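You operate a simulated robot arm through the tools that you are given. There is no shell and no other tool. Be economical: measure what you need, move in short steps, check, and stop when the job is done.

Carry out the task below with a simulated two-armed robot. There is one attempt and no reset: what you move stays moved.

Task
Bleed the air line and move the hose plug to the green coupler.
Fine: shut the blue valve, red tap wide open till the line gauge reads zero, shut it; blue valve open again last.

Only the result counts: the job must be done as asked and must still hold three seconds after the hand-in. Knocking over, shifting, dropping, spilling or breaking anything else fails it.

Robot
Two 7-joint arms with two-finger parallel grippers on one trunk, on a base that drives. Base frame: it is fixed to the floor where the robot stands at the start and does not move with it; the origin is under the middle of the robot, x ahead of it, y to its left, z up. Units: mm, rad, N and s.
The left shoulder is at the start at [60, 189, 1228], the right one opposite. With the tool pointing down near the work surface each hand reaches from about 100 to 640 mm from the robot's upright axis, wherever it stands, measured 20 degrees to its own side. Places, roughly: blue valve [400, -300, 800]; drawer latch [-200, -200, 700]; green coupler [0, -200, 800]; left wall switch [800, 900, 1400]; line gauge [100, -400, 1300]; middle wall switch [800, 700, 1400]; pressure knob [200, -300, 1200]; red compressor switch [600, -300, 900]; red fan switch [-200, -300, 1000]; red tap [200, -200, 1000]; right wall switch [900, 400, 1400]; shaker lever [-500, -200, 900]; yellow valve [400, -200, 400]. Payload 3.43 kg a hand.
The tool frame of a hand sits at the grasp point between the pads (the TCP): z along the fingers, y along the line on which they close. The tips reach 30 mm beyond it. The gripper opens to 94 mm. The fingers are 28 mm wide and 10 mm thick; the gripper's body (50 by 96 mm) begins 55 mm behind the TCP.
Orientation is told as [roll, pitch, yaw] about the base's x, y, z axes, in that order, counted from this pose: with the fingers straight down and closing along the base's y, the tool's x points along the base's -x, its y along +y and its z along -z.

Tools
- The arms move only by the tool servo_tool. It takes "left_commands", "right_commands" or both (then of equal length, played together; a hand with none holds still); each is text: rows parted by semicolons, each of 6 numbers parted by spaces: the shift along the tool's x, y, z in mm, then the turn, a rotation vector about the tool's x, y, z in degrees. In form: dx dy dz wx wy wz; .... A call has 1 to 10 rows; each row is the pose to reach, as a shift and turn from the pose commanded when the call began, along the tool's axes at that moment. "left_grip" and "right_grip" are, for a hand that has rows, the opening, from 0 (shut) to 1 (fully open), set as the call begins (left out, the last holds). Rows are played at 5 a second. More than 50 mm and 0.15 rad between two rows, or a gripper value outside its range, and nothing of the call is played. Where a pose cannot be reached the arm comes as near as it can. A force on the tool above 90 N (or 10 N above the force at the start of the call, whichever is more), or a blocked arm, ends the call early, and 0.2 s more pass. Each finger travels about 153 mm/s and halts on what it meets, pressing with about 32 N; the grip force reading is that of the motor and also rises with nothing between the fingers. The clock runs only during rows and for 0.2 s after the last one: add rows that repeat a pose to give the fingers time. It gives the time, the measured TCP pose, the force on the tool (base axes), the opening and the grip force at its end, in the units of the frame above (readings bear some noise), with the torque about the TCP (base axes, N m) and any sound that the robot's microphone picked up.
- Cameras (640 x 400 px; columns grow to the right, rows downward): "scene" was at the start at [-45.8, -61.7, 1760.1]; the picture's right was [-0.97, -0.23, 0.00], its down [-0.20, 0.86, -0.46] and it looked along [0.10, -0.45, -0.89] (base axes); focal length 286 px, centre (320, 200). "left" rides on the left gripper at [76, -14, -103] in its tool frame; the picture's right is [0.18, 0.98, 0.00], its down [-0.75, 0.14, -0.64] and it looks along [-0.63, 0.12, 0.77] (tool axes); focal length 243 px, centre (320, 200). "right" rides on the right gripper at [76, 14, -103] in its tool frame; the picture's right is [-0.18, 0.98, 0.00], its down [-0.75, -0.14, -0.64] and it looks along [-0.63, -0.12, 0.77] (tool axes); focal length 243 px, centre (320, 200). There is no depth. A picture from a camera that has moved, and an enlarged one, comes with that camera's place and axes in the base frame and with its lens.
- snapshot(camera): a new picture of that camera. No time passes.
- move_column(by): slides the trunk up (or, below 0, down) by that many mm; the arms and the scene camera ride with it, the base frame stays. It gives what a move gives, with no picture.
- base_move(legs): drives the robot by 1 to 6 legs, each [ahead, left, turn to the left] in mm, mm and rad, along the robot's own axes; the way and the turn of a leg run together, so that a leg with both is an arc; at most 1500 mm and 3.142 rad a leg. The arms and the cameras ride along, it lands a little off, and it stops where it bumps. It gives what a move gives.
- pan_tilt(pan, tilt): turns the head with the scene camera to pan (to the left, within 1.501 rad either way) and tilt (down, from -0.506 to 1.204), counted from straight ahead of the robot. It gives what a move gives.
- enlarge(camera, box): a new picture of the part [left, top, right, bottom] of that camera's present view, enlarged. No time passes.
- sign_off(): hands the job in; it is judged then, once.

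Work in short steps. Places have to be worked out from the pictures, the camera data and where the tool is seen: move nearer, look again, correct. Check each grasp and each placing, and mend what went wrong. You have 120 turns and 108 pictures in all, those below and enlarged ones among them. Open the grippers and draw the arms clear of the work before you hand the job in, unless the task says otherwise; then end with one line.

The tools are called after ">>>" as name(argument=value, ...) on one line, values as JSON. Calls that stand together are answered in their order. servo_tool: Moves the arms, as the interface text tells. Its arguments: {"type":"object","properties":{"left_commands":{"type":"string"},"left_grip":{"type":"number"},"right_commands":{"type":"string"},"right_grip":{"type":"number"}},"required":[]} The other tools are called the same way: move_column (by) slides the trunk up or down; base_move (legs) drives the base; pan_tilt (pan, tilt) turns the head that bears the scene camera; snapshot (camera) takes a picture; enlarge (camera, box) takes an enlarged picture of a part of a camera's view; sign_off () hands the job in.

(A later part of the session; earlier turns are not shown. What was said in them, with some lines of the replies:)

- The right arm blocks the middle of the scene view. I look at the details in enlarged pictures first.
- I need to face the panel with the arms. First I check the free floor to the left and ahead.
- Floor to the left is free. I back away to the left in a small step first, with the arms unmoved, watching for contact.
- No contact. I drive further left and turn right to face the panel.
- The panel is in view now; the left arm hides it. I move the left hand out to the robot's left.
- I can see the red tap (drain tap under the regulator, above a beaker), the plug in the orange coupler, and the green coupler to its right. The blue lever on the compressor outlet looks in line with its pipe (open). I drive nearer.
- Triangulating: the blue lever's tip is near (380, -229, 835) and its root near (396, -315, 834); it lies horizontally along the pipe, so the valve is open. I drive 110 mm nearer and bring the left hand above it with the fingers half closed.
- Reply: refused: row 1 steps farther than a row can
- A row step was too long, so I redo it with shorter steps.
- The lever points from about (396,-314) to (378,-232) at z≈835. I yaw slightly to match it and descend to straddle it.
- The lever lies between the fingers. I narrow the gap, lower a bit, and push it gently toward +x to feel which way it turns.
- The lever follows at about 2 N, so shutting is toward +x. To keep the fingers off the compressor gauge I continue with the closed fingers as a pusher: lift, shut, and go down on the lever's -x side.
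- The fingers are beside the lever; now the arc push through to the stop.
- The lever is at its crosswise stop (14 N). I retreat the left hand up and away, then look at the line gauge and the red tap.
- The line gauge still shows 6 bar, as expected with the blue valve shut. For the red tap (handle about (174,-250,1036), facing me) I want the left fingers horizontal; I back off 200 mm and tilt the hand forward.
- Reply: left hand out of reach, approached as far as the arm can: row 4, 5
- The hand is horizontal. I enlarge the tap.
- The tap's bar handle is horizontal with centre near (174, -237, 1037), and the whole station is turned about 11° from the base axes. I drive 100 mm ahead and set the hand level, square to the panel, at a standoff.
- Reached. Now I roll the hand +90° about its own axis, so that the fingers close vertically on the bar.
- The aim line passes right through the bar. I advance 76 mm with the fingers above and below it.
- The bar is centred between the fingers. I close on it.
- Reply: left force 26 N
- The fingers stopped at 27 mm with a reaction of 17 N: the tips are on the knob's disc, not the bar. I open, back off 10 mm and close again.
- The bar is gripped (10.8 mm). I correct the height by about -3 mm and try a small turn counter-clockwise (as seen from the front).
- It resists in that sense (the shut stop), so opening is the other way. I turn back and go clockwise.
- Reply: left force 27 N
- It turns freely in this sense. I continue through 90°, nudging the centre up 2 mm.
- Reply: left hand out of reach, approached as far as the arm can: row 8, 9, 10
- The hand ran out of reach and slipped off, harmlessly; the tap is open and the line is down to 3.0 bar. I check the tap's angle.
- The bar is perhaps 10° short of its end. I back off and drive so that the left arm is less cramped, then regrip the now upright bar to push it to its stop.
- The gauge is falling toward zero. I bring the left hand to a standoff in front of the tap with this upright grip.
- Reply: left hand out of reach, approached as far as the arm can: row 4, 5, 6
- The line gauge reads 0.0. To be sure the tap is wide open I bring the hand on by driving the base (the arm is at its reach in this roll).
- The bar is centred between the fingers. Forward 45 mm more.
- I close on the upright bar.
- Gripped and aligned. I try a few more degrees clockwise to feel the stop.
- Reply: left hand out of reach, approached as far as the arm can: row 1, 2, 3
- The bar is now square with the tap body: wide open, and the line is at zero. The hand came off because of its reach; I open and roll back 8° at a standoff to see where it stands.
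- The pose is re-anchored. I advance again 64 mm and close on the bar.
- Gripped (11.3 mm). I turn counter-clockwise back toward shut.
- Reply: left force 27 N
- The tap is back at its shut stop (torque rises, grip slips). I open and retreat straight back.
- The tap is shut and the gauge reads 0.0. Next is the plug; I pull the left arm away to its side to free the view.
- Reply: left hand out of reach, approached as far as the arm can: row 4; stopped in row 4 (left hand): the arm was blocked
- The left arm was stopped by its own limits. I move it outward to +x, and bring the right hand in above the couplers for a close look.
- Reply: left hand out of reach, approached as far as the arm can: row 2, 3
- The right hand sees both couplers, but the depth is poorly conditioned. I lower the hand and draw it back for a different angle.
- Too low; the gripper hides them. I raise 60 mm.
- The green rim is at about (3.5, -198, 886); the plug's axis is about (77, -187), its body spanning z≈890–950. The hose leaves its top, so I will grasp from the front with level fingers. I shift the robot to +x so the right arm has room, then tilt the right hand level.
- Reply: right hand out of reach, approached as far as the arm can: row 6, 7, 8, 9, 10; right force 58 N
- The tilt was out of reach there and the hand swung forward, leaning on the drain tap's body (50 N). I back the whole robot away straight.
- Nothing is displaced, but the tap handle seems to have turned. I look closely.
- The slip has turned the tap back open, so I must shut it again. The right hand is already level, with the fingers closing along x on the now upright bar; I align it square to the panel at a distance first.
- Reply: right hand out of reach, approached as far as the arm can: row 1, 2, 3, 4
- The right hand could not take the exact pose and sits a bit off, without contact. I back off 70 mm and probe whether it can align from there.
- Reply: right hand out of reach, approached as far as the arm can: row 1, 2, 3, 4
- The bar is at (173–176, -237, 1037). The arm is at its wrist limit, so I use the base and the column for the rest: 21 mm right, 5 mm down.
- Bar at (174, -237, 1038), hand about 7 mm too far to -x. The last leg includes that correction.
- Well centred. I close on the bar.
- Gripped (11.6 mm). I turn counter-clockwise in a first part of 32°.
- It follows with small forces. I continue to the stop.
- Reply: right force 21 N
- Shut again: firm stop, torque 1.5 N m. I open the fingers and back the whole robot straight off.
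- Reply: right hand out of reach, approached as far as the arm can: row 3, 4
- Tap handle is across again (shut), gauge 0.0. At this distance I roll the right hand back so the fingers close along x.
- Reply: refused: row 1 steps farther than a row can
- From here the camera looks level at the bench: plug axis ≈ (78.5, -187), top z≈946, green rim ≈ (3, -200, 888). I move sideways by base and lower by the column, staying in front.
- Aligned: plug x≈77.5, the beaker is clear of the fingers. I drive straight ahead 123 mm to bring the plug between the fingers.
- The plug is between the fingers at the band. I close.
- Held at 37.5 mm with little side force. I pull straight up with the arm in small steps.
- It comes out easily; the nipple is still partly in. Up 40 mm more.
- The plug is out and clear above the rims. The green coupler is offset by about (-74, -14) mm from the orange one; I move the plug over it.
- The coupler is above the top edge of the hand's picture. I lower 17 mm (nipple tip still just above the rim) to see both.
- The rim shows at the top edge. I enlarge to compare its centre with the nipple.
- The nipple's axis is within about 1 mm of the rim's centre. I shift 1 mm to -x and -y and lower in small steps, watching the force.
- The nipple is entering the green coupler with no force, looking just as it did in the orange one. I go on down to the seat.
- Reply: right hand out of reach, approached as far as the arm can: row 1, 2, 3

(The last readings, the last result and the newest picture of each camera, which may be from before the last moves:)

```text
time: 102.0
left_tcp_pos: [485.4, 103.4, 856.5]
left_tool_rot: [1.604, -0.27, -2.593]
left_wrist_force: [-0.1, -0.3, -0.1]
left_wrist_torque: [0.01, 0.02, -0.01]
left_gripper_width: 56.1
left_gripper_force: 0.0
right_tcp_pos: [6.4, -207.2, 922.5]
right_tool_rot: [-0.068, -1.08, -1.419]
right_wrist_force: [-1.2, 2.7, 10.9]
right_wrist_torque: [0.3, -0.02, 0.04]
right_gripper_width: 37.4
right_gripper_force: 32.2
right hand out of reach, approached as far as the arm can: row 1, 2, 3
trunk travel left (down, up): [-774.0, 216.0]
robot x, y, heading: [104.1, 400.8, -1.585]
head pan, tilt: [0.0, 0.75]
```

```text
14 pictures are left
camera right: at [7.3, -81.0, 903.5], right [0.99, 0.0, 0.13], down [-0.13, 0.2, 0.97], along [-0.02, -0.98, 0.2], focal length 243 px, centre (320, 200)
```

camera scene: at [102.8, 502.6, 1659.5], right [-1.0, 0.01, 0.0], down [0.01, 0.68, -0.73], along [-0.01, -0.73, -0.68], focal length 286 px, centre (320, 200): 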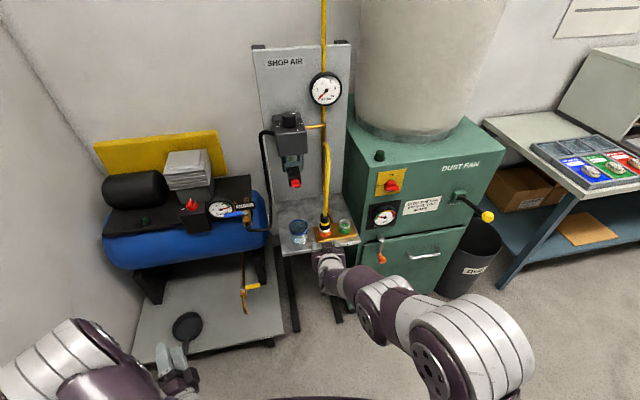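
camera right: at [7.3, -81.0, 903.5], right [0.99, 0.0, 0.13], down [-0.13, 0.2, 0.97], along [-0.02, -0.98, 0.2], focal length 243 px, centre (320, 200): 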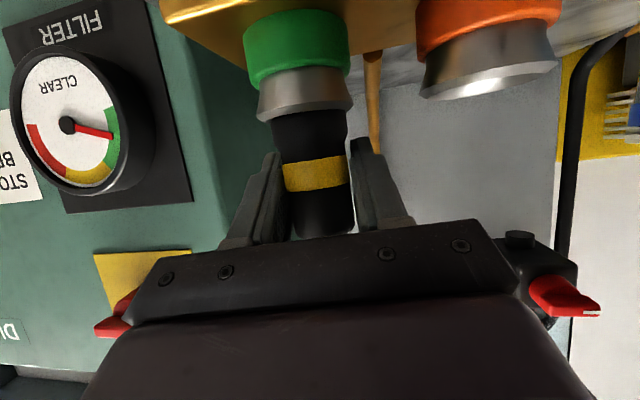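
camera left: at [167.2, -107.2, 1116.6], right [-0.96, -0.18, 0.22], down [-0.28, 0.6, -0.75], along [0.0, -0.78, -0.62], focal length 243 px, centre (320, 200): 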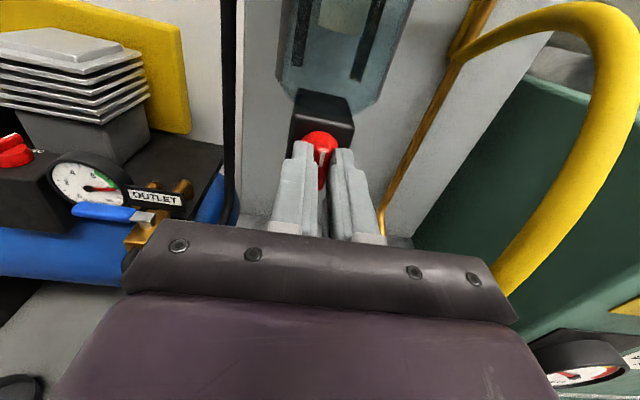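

The reaction rises at z 922.5, the same height as when seated in the orange one. I press a few mm more to make sure it latches.

>>> servo_tool(right_commands="2.6 0 1.4 0 0 0; 4.4 0 2.3 0 0 0; 4.4 0 2.3 0 0 0")

>>> enlarge(camera="right", box=[220, 0, 420, 130])

```text
time: 102.8
left_tcp_pos: [484.0, 103.3, 856.5]
left_tool_rot: [1.602, -0.27, -2.595]
left_wrist_force: [0.6, -0.4, 0.1]
left_wrist_torque: [0.03, 0.0, 0.04]
left_gripper_width: 56.3
left_gripper_force: 0.1
right_tcp_pos: [5.1, -208.8, 917.8]
right_tool_rot: [-0.07, -1.086, -1.417]
right_wrist_force: [-4.8, -1.3, 24.6]
right_wrist_torque: [0.36, -0.08, 0.03]
right_gripper_width: 37.8
right_gripper_force: 32.5
trunk travel left (down, up): [-774.0, 216.0]
robot x, y, heading: [102.5, 401.7, -1.586]
head pan, tilt: [0.0, 0.75]
```

```text
3.08 times, centred on (320, 65) of right
camera zoom: at [7.1, -82.7, 899.7], right [0.99, 0.0, 0.13], down [-0.13, 0.21, 0.97], along [-0.02, -0.98, 0.21], focal length 746 px, centre (320, 615)
```

zoom: 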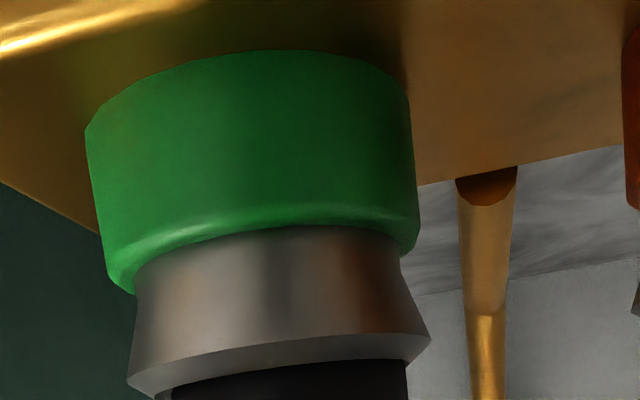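

Fully seated. I open the fingers to 56 mm and back the robot straight off.

>>> servo_tool(right_commands="0 0 0 0 0 0; 0 0 0 0 0 0; 0 0 0 0 0 0", right_grip=0.6)

>>> base_move(legs=[[-140, 0, 0]])

>>> snapshot(camera="right")

>>> enlarge(camera="scene", box=[190, 110, 390, 270])

```text
time: 103.6
left_tcp_pos: [485.1, 101.9, 855.7]
left_tool_rot: [1.601, -0.269, -2.592]
left_wrist_force: [0.3, 0.4, -0.2]
left_wrist_torque: [0.01, 0.0, 0.0]
left_gripper_width: 56.4
left_gripper_force: 0.1
right_tcp_pos: [6.3, -209.3, 914.3]
right_tool_rot: [-0.068, -1.078, -1.419]
right_wrist_force: [-0.1, -0.6, -0.7]
right_wrist_torque: [-0.02, 0.02, 0.04]
right_gripper_width: 56.5
right_gripper_force: 0.0
trunk travel left (down, up): [-774.0, 216.0]
robot x, y, heading: [99.7, 394.8, -1.585]
head pan, tilt: [0.0, 0.75]
```

```text
time: 104.9
left_tcp_pos: [487.2, 242.3, 856.0]
left_tool_rot: [1.6, -0.269, -2.592]
left_wrist_force: [-0.1, -0.3, 0.9]
left_wrist_torque: [0.0, 0.03, 0.05]
left_gripper_width: 56.9
left_gripper_force: 0.0
right_tcp_pos: [8.9, -69.3, 915.7]
right_tool_rot: [-0.069, -1.078, -1.417]
right_wrist_force: [0.0, 1.0, -0.2]
right_wrist_torque: [0.02, -0.01, 0.01]
right_gripper_width: 56.6
right_gripper_force: 0.0
trunk travel left (down, up): [-774.0, 216.0]
robot x, y, heading: [101.1, 540.3, -1.579]
head pan, tilt: [0.0, 0.75]
```

```text
12 pictures are left
camera right: at [9.8, 56.7, 897.3], right [0.99, 0.01, 0.13], down [-0.13, 0.2, 0.97], along [-0.02, -0.98, 0.2], focal length 243 px, centre (320, 200)
```

right: 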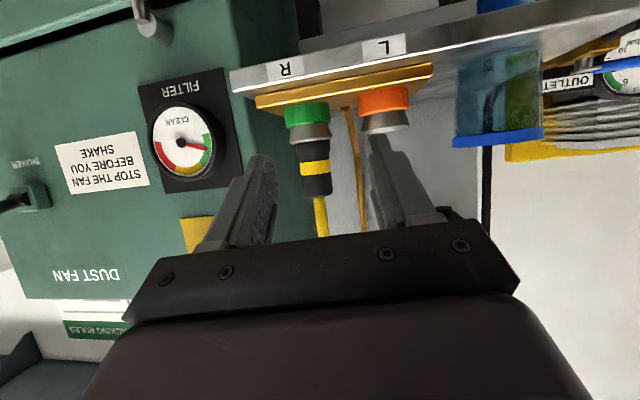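

```text
2.50 times, centred on (290, 190) of scene
camera zoom: at [102.6, 514.0, 1659.4], right [-1.0, 0.01, 0.0], down [0.01, 0.68, -0.73], along [-0.01, -0.73, -0.68], focal length 715 px, centre (395, 225)
```

zoom: 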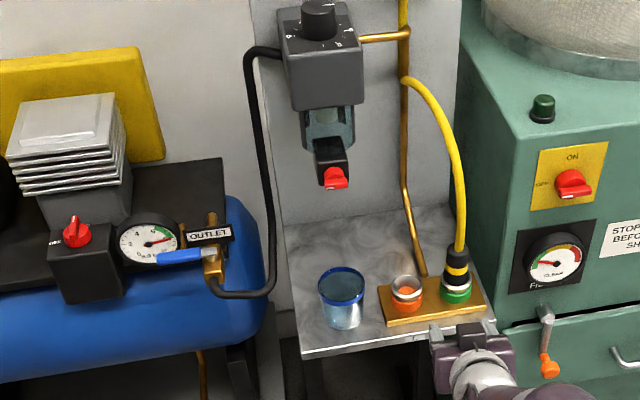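

The plug stands in the green coupler. Last comes the blue valve with the left hand, so I first retract the right hand upward, aside, and turn it down again.

>>> servo_tool(right_commands="-20 -34 -14 0 0 0; -40 -68 -28 0 0 0; -59 -102 -42 0 0 0; -78 -136 -56 0 0 0; -98 -170 -70 0 0 0; -117 -203 -84 0 0 0")

>>> servo_tool(right_commands="10 0 -12 0 8 0; 20 0 -25 0 16 0; 30 0 -37 0 24 0; 40 0 -50 0 32 0; 50 0 -62 0 40 0; 60 0 -75 0 48 0; 70 0 -90 0 56 0; 80 0 -110 0 62 0")

```text
time: 106.3
left_tcp_pos: [486.9, 244.5, 855.2]
left_tool_rot: [1.601, -0.271, -2.592]
left_wrist_force: [-0.7, -0.2, 0.2]
left_wrist_torque: [0.04, -0.04, -0.05]
left_gripper_width: 56.1
left_gripper_force: 0.2
right_tcp_pos: [-23.6, -43.1, 1047.1]
right_tool_rot: [-0.097, -1.071, -1.417]
right_wrist_force: [-1.5, 1.4, 0.1]
right_wrist_torque: [0.0, 0.01, -0.02]
right_gripper_width: 56.2
right_gripper_force: 0.1
right hand out of reach, approached as far as the arm can: row 1, 2, 3, 4, 5, 6
trunk travel left (down, up): [-774.0, 216.0]
robot x, y, heading: [99.8, 534.3, -1.586]
head pan, tilt: [0.0, 0.75]
```

```text
time: 108.1
left_tcp_pos: [485.8, 242.8, 856.1]
left_tool_rot: [1.6, -0.271, -2.591]
left_wrist_force: [0.3, 0.2, 0.3]
left_wrist_torque: [0.01, 0.01, -0.01]
left_gripper_width: 56.3
left_gripper_force: 0.0
right_tcp_pos: [-34.7, 86.7, 1027.7]
right_tool_rot: [-0.032, 0.005, -1.477]
right_wrist_force: [-0.1, 1.0, 0.0]
right_wrist_torque: [0.01, -0.01, -0.01]
right_gripper_width: 56.4
right_gripper_force: 0.0
right hand out of reach, approached as far as the arm can: row 5, 6
trunk travel left (down, up): [-774.0, 216.0]
robot x, y, heading: [99.7, 539.0, -1.581]
head pan, tilt: [0.0, 0.75]
```

The right hand points down again. I move it further out, up and back.

>>> servo_tool(right_commands="15 -35 -15 0 0 0; 30 -70 -30 0 0 0; 45 -105 -45 0 0 0; 60 -140 -60 0 0 0; 75 -175 -75 0 0 0; 90 -210 -90 0 0 0")

>>> servo_tool(left_commands="0 0 20 0 -5 6; 0 0 40 0 -10 12; 0 0 60 0 -16 15; 0 0 80 0 -21 15; 0 0 80 0 -21 15", left_grip=0.35)

```text
time: 109.5
left_tcp_pos: [486.4, 243.3, 857.0]
left_tool_rot: [1.601, -0.27, -2.592]
left_wrist_force: [0.3, -0.1, -0.3]
left_wrist_torque: [0.0, -0.01, -0.01]
left_gripper_width: 56.3
left_gripper_force: 0.1
right_tcp_pos: [-250.9, 153.9, 1121.0]
right_tool_rot: [-0.032, 0.002, -1.476]
right_wrist_force: [0.5, -0.1, 0.3]
right_wrist_torque: [-0.02, -0.02, 0.0]
right_gripper_width: 56.1
right_gripper_force: 0.0
trunk travel left (down, up): [-774.0, 216.0]
robot x, y, heading: [99.6, 537.8, -1.58]
head pan, tilt: [0.0, 0.75]
```

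```text
time: 110.7
left_tcp_pos: [528.2, 172.1, 856.3]
left_tool_rot: [1.645, 0.016, -2.948]
left_wrist_force: [-0.3, 0.6, 0.0]
left_wrist_torque: [0.03, 0.01, 0.01]
left_gripper_width: 33.0
left_gripper_force: 0.0
right_tcp_pos: [-249.1, 152.2, 1121.8]
right_tool_rot: [-0.032, 0.002, -1.477]
right_wrist_force: [0.1, 0.3, -0.5]
right_wrist_torque: [0.02, -0.01, 0.01]
right_gripper_width: 56.2
right_gripper_force: 0.1
trunk travel left (down, up): [-774.0, 216.0]
robot x, y, heading: [102.9, 536.9, -1.582]
head pan, tilt: [0.0, 0.75]
```

Left hand is level with the fingers closing vertically: I can pinch the lever from above and below and pull it round. I bring the left hand inward/forward and tuck the right hand back.

>>> servo_tool(left_commands="-42 0 18 0 0 0; -84 0 36 0 0 0; -125 0 54 0 0 0; -167 0 72 0 0 0; -208 0 90 0 0 0; -250 0 109 0 0 0", right_commands="20 0 0 0 0 0; 40 0 0 0 0 0; 60 0 0 0 0 0; 80 0 0 0 0 0; 100 0 0 0 0 0; 100 0 0 0 0 0")

>>> snapshot(camera="left")

```text
time: 112.1
left_tcp_pos: [303.6, 15.7, 861.7]
left_tool_rot: [1.644, 0.017, -2.946]
left_wrist_force: [-1.0, 0.0, 0.9]
left_wrist_torque: [0.0, 0.03, 0.0]
left_gripper_width: 32.7
left_gripper_force: 0.1
right_tcp_pos: [-263.8, 252.2, 1121.0]
right_tool_rot: [-0.031, 0.001, -1.475]
right_wrist_force: [-0.3, 0.4, 0.4]
right_wrist_torque: [0.01, 0.03, 0.04]
right_gripper_width: 56.2
right_gripper_force: 0.0
trunk travel left (down, up): [-774.0, 216.0]
robot x, y, heading: [99.9, 535.8, -1.579]
head pan, tilt: [0.0, 0.75]
```

```text
10 pictures are left
camera left: at [359.5, 129.2, 841.2], right [0.15, 0.1, 0.98], down [-0.87, 0.49, 0.08], along [-0.47, -0.86, 0.16], focal length 243 px, centre (320, 200)
```

left: 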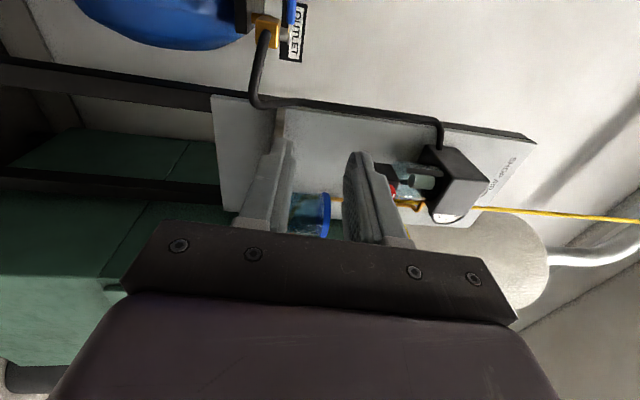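

>>> move_column(by=-28)

>>> base_move(legs=[[0, 158, 0], [190, 0, 0]])

>>> snapshot(camera="left")

>>> enlarge(camera="scene", box=[230, 140, 390, 260])

```text
time: 112.8
left_tcp_pos: [305.6, 15.3, 834.8]
left_tool_rot: [1.645, 0.015, -2.947]
left_wrist_force: [-0.6, 0.8, 0.4]
left_wrist_torque: [0.01, -0.01, 0.02]
left_gripper_width: 32.9
left_gripper_force: 0.1
right_tcp_pos: [-262.0, 252.7, 1092.9]
right_tool_rot: [-0.033, 0.001, -1.478]
right_wrist_force: [-0.3, 0.5, 0.0]
right_wrist_torque: [-0.02, -0.03, -0.01]
right_gripper_width: 56.4
right_gripper_force: 0.1
trunk travel left (down, up): [-746.0, 244.0]
robot x, y, heading: [105.1, 536.6, -1.584]
head pan, tilt: [0.0, 0.75]
```

```text
time: 115.4
left_tcp_pos: [463.2, -172.7, 833.1]
left_tool_rot: [1.647, 0.012, -2.943]
left_wrist_force: [0.1, 0.0, -0.6]
left_wrist_torque: [0.0, -0.01, 0.01]
left_gripper_width: 32.5
left_gripper_force: 0.2
right_tcp_pos: [-104.7, 61.2, 1092.7]
right_tool_rot: [-0.032, 0.001, -1.474]
right_wrist_force: [0.7, 0.6, 0.8]
right_wrist_torque: [0.02, 0.01, 0.01]
right_gripper_width: 56.5
right_gripper_force: 0.1
trunk travel left (down, up): [-746.0, 244.0]
robot x, y, heading: [260.1, 348.7, -1.57]
head pan, tilt: [0.0, 0.75]
```

```text
9 pictures are left
camera left: at [518.5, -59.7, 813.1], right [0.15, 0.11, 0.98], down [-0.87, 0.49, 0.08], along [-0.47, -0.87, 0.17], focal length 243 px, centre (320, 200)
```

left: 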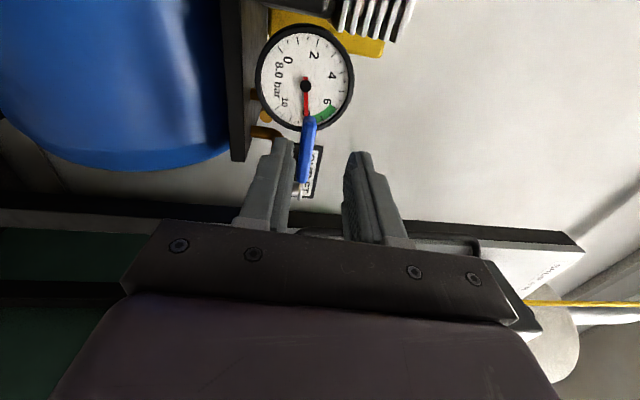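

```text
3.33 times, centred on (310, 200) of scene
camera zoom: at [258.8, 323.3, 1631.4], right [-1.0, 0.01, 0.0], down [0.0, 0.68, -0.73], along [-0.01, -0.73, -0.68], focal length 954 px, centre (353, 200)
```

zoom: 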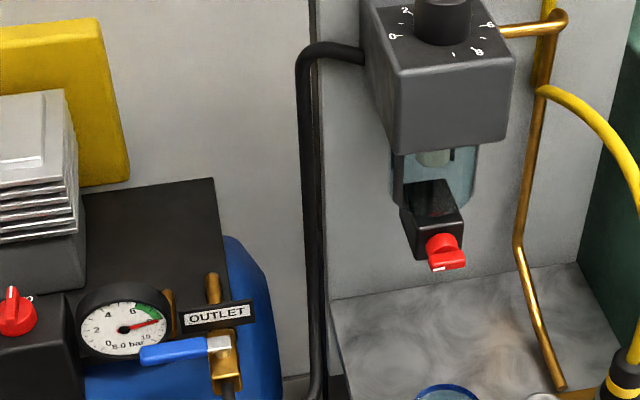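

The lever is seen edge-on between the finger heights (z≈836); its grip point is about (460, -300). I drive 60 mm ahead, then do the last 42 mm with the arm.

>>> base_move(legs=[[60, -6, 0]])

>>> servo_tool(left_commands="-4 0 20 0 0 0; -8 0 40 0 0 0; -8 0 40 0 0 0")

>>> snapshot(camera="left")

```text
time: 116.4
left_tcp_pos: [457.0, -229.7, 832.6]
left_tool_rot: [1.646, 0.014, -2.941]
left_wrist_force: [0.8, 0.3, 0.3]
left_wrist_torque: [0.03, 0.01, 0.0]
left_gripper_width: 33.0
left_gripper_force: 0.1
right_tcp_pos: [-110.3, 4.1, 1091.9]
right_tool_rot: [-0.032, 0.002, -1.472]
right_wrist_force: [-1.1, -0.9, 0.1]
right_wrist_torque: [0.06, -0.03, -0.01]
right_gripper_width: 56.4
right_gripper_force: 0.1
trunk travel left (down, up): [-746.0, 244.0]
robot x, y, heading: [254.0, 287.0, -1.573]
head pan, tilt: [0.0, 0.75]
```

```text
time: 117.2
left_tcp_pos: [460.3, -268.3, 836.9]
left_tool_rot: [1.646, 0.013, -2.94]
left_wrist_force: [-0.3, 0.6, -0.5]
left_wrist_torque: [-0.02, 0.0, 0.02]
left_gripper_width: 32.9
left_gripper_force: 0.0
right_tcp_pos: [-111.2, 3.1, 1093.3]
right_tool_rot: [-0.031, 0.002, -1.471]
right_wrist_force: [-0.4, 0.1, -0.4]
right_wrist_torque: [-0.01, -0.01, -0.03]
right_gripper_width: 56.6
right_gripper_force: 0.0
trunk travel left (down, up): [-746.0, 244.0]
robot x, y, heading: [252.0, 292.9, -1.573]
head pan, tilt: [0.0, 0.75]
```

```text
7 pictures are left
camera left: at [514.2, -154.9, 816.5], right [0.15, 0.11, 0.98], down [-0.87, 0.49, 0.08], along [-0.47, -0.87, 0.17], focal length 243 px, centre (320, 200)
```

left: 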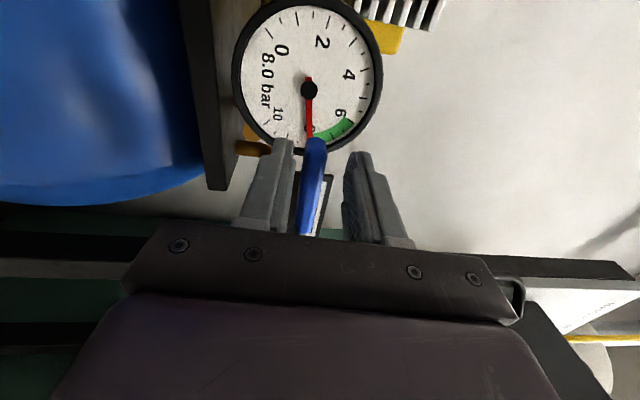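

The lever lies between the fingers. I go 6 mm deeper and pinch it.

>>> servo_tool(left_commands="0 0 6 0 0 0; 0 0 6 0 0 0")

>>> servo_tool(left_commands="0 0 0 0 0 0; 0 0 0 0 0 0", left_grip=0)

```text
time: 117.8
left_tcp_pos: [461.1, -274.4, 838.0]
left_tool_rot: [1.645, 0.014, -2.942]
left_wrist_force: [0.0, -0.2, 0.2]
left_wrist_torque: [0.0, 0.0, -0.02]
left_gripper_width: 32.7
left_gripper_force: 0.1
right_tcp_pos: [-109.2, 3.2, 1092.7]
right_tool_rot: [-0.032, 0.002, -1.471]
right_wrist_force: [0.4, 0.1, 0.2]
right_wrist_torque: [0.03, -0.01, -0.02]
right_gripper_width: 56.9
right_gripper_force: 0.1
trunk travel left (down, up): [-746.0, 244.0]
robot x, y, heading: [254.3, 287.0, -1.574]
head pan, tilt: [0.0, 0.75]
```

```text
time: 118.4
left_tcp_pos: [460.7, -274.7, 834.1]
left_tool_rot: [1.639, 0.014, -2.941]
left_wrist_force: [-2.3, 8.5, -16.2]
left_wrist_torque: [0.92, 1.41, -0.67]
left_gripper_width: 13.5
left_gripper_force: 44.9
right_tcp_pos: [-110.2, 2.3, 1092.7]
right_tool_rot: [-0.032, 0.002, -1.471]
right_wrist_force: [0.0, -0.5, -0.2]
right_wrist_torque: [0.02, 0.0, 0.04]
right_gripper_width: 56.2
right_gripper_force: 0.0
trunk travel left (down, up): [-746.0, 244.0]
robot x, y, heading: [255.2, 287.9, -1.57]
head pan, tilt: [0.0, 0.75]
```

Pinched (13.5 mm). I draw the lever round its pivot in an arc, first about half way.

>>> servo_tool(left_commands="0 -3.5 -5 0 0 0; -1.2 -2.7 -18.4 0 0 0; -7.4 -1.5 -36 0 0 0; -17.7 -0.4 -51.4 0 0 0; -17.7 -0.4 -51.4 0 0 0")

>>> snapshot(camera="left")

```text
time: 119.6
left_tcp_pos: [433.8, -231.0, 832.4]
left_tool_rot: [1.651, 0.011, -2.939]
left_wrist_force: [13.2, -5.1, 13.1]
left_wrist_torque: [0.0, -0.31, 1.3]
left_gripper_width: 12.7
left_gripper_force: 44.9
right_tcp_pos: [-108.8, 4.3, 1093.7]
right_tool_rot: [-0.031, 0.002, -1.471]
right_wrist_force: [-0.4, 0.6, -0.1]
right_wrist_torque: [-0.04, 0.01, -0.03]
right_gripper_width: 56.3
right_gripper_force: 0.1
trunk travel left (down, up): [-746.0, 244.0]
robot x, y, heading: [252.1, 291.9, -1.582]
head pan, tilt: [0.0, 0.75]
```

```text
6 pictures are left
camera left: at [488.4, -116.9, 812.1], right [0.15, 0.11, 0.98], down [-0.87, 0.49, 0.08], along [-0.47, -0.87, 0.17], focal length 243 px, centre (320, 200)
```

left: 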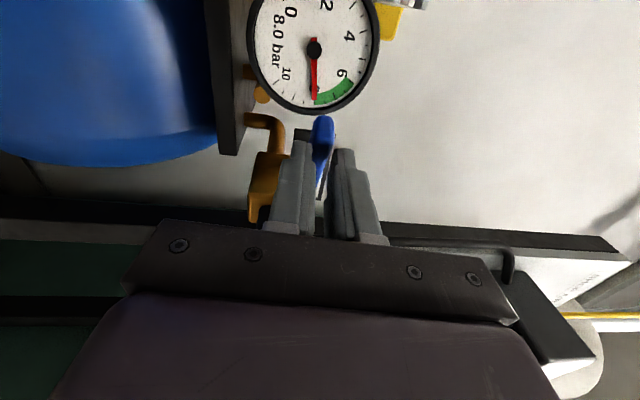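

The lever follows. I complete the arc to the in-line stop.

>>> servo_tool(left_commands="-7 2 -7 0 0 0; -14 2.8 -12.1 0 0 0; -22 3 -17 0 0 0; -30.5 3.4 -20.3 0 0 0; -38 3.5 -22.5 0 0 0; -45 3.6 -23.5 0 0 0; -52.5 3.7 -24 0 0 0; -55 3.7 -24 0 0 0; -55 3.7 -24 0 0 0")

>>> snapshot(camera="left")

```text
time: 121.6
left_tcp_pos: [372.2, -217.4, 833.9]
left_tool_rot: [1.643, 0.015, -2.942]
left_wrist_force: [-0.3, -0.2, -0.3]
left_wrist_torque: [0.0, -0.01, -0.02]
left_gripper_width: 0.1
left_gripper_force: 32.5
right_tcp_pos: [-110.7, 2.7, 1092.2]
right_tool_rot: [-0.031, 0.001, -1.472]
right_wrist_force: [-0.2, -0.2, 0.4]
right_wrist_torque: [-0.01, 0.0, -0.07]
right_gripper_width: 56.2
right_gripper_force: 0.1
trunk travel left (down, up): [-746.0, 244.0]
robot x, y, heading: [254.4, 286.4, -1.574]
head pan, tilt: [0.0, 0.75]
```

```text
5 pictures are left
camera left: at [427.3, -103.9, 812.7], right [0.15, 0.11, 0.98], down [-0.87, 0.49, 0.08], along [-0.47, -0.87, 0.17], focal length 243 px, centre (320, 200)
```

left: 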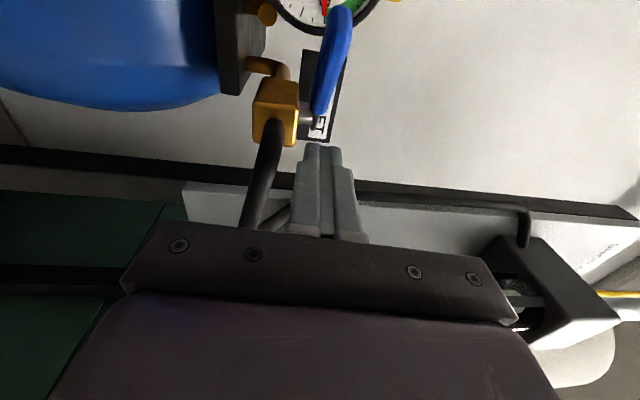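

The pinch slipped off with the lever at about 40°. I finish by pushing: closed fingers go round to its +x side first.

>>> servo_tool(left_commands="41 0 -2 0 0 0; 80 0 6 0 0 0; 115 -1 13 0 0 0; 109 -3 42 0 0 0; 101 -4 65 0 0 0; 101 -4 65 0 0 0")

>>> snapshot(camera="left")

```text
time: 123.0
left_tcp_pos: [486.4, -260.3, 837.9]
left_tool_rot: [1.646, 0.015, -2.94]
left_wrist_force: [0.1, 0.1, 0.2]
left_wrist_torque: [-0.03, 0.0, -0.01]
left_gripper_width: 0.3
left_gripper_force: 32.8
right_tcp_pos: [-110.6, 2.7, 1093.1]
right_tool_rot: [-0.033, 0.001, -1.472]
right_wrist_force: [-0.5, 0.0, -0.9]
right_wrist_torque: [0.03, -0.01, 0.0]
right_gripper_width: 56.6
right_gripper_force: 0.2
trunk travel left (down, up): [-746.0, 244.0]
robot x, y, heading: [254.6, 288.0, -1.575]
head pan, tilt: [0.0, 0.75]
```

```text
4 pictures are left
camera left: at [541.1, -146.0, 817.2], right [0.15, 0.11, 0.98], down [-0.87, 0.49, 0.08], along [-0.47, -0.87, 0.17], focal length 243 px, centre (320, 200)
```

left: 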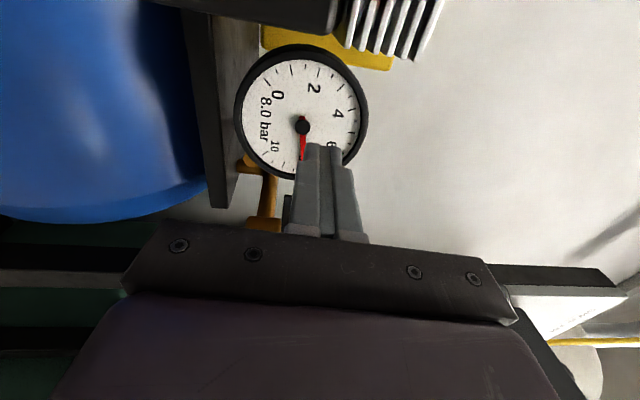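

Clear on the +x side. Now I sweep the fingers toward -x, pushing the lever to its in-line stop.

>>> servo_tool(left_commands="-19 -2 -6 0 0 0; -37.6 -1 -16 0 0 0; -50.7 0 -27 0 0 0; -62 0.5 -36 0 0 0; -71 1 -43 0 0 0; -76 1 -46 0 0 0; -76 1 -46 0 0 0")

>>> enlarge(camera="scene", box=[220, 120, 380, 280])

```text
time: 124.6
left_tcp_pos: [403.1, -230.1, 833.9]
left_tool_rot: [1.645, 0.013, -2.937]
left_wrist_force: [19.2, -3.3, 5.0]
left_wrist_torque: [-0.04, 0.13, 0.07]
left_gripper_width: 0.0
left_gripper_force: 32.8
right_tcp_pos: [-108.0, 3.1, 1093.7]
right_tool_rot: [-0.034, 0.002, -1.471]
right_wrist_force: [-0.5, -0.3, 0.1]
right_wrist_torque: [0.0, -0.02, -0.02]
right_gripper_width: 56.4
right_gripper_force: 0.1
trunk travel left (down, up): [-746.0, 244.0]
robot x, y, heading: [253.5, 289.5, -1.573]
head pan, tilt: [0.0, 0.75]
```

```text
2.50 times, centred on (300, 200) of scene
camera zoom: at [255.0, 266.3, 1631.5], right [-1.0, 0.01, 0.0], down [0.0, 0.68, -0.73], along [0.0, -0.73, -0.68], focal length 715 px, centre (370, 200)
```

zoom: 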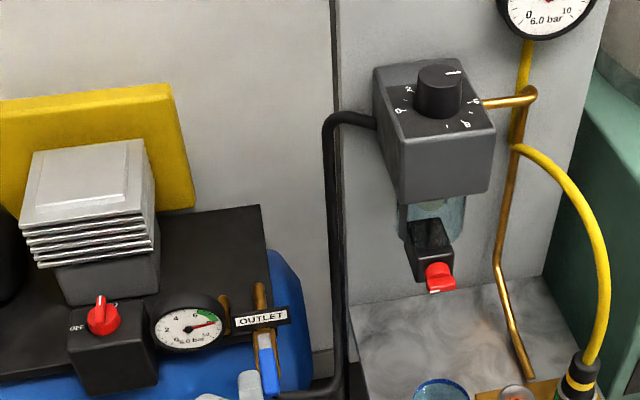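

The lever is in line at its stop (19 N), the line gauge reads 6.0 bar and the tap is shut. I withdraw the left hand, open it and back the robot away.

>>> servo_tool(left_commands="10 0 0 0 0 0; 15 0 -20 0 0 0; 15 0 -50 0 0 0; 15 0 -50 0 0 0")

>>> base_move(legs=[[-250, 0, 0]])

>>> servo_tool(left_commands="0 0 0 0 0 0; 0 0 0 0 0 0; 0 0 0 0 0 0", left_grip=1, right_commands="0 0 0 0 0 0; 0 0 0 0 0 0; 0 0 0 0 0 0", right_grip=1)

>>> enlarge(camera="scene", box=[230, 40, 430, 260])

```text
time: 125.6
left_tcp_pos: [407.7, -178.6, 827.8]
left_tool_rot: [1.644, 0.015, -2.941]
left_wrist_force: [-0.5, 0.0, -0.7]
left_wrist_torque: [-0.01, 0.01, 0.0]
left_gripper_width: 0.0
left_gripper_force: 33.4
right_tcp_pos: [-110.7, 3.0, 1094.2]
right_tool_rot: [-0.033, 0.002, -1.47]
right_wrist_force: [0.4, -0.1, 0.1]
right_wrist_torque: [0.02, 0.01, -0.02]
right_gripper_width: 56.4
right_gripper_force: 0.1
trunk travel left (down, up): [-746.0, 244.0]
robot x, y, heading: [250.8, 287.9, -1.573]
head pan, tilt: [0.0, 0.75]
```

```text
time: 127.4
left_tcp_pos: [410.5, 67.1, 828.6]
left_tool_rot: [1.646, 0.015, -2.935]
left_wrist_force: [-0.5, -0.9, 0.5]
left_wrist_torque: [0.0, 0.0, -0.01]
left_gripper_width: 0.0
left_gripper_force: 33.4
right_tcp_pos: [-106.9, 246.6, 1092.4]
right_tool_rot: [-0.032, 0.002, -1.466]
right_wrist_force: [0.0, 0.5, 0.1]
right_wrist_torque: [0.0, -0.01, -0.01]
right_gripper_width: 56.1
right_gripper_force: 0.1
trunk travel left (down, up): [-746.0, 244.0]
robot x, y, heading: [254.4, 536.4, -1.566]
head pan, tilt: [0.0, 0.75]
```

```text
time: 128.2
left_tcp_pos: [411.5, 66.7, 828.4]
left_tool_rot: [1.646, 0.014, -2.935]
left_wrist_force: [0.9, 0.4, 0.2]
left_wrist_torque: [-0.02, 0.01, -0.04]
left_gripper_width: 94.0
left_gripper_force: 0.2
right_tcp_pos: [-109.6, 245.6, 1093.4]
right_tool_rot: [-0.031, 0.001, -1.468]
right_wrist_force: [0.1, 0.1, 0.0]
right_wrist_torque: [0.03, 0.0, 0.01]
right_gripper_width: 94.3
right_gripper_force: 0.0
trunk travel left (down, up): [-746.0, 244.0]
robot x, y, heading: [253.6, 534.4, -1.572]
head pan, tilt: [0.0, 0.75]
```

```text
1.82 times, centred on (330, 150) of scene
camera zoom: at [253.1, 511.0, 1631.4], right [-1.0, 0.0, 0.0], down [0.0, 0.68, -0.73], along [0.0, -0.73, -0.68], focal length 520 px, centre (302, 291)
```

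zoom: 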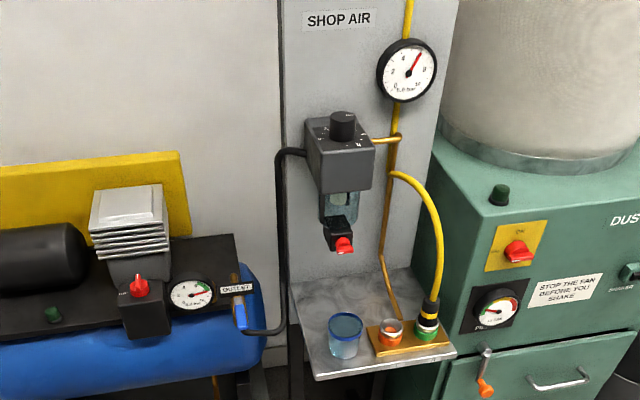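

Final state: the blue lever is in line (open), the red tap is shut, the line is back at 6 bar, the plug is in the green coupler, and both hands are open and clear. I hand in.

>>> sign_off()

```text
The job is handed in.
```

The job is handed in: I bled the line to zero and moved the hose plug to the green coupler. The red tap is shut, and the blue valve was opened last, with the line gauge back at 6 bar. The right hand bumped the red tap open once while the line was at zero and the blue valve shut, and I shut it again before moving the plug.
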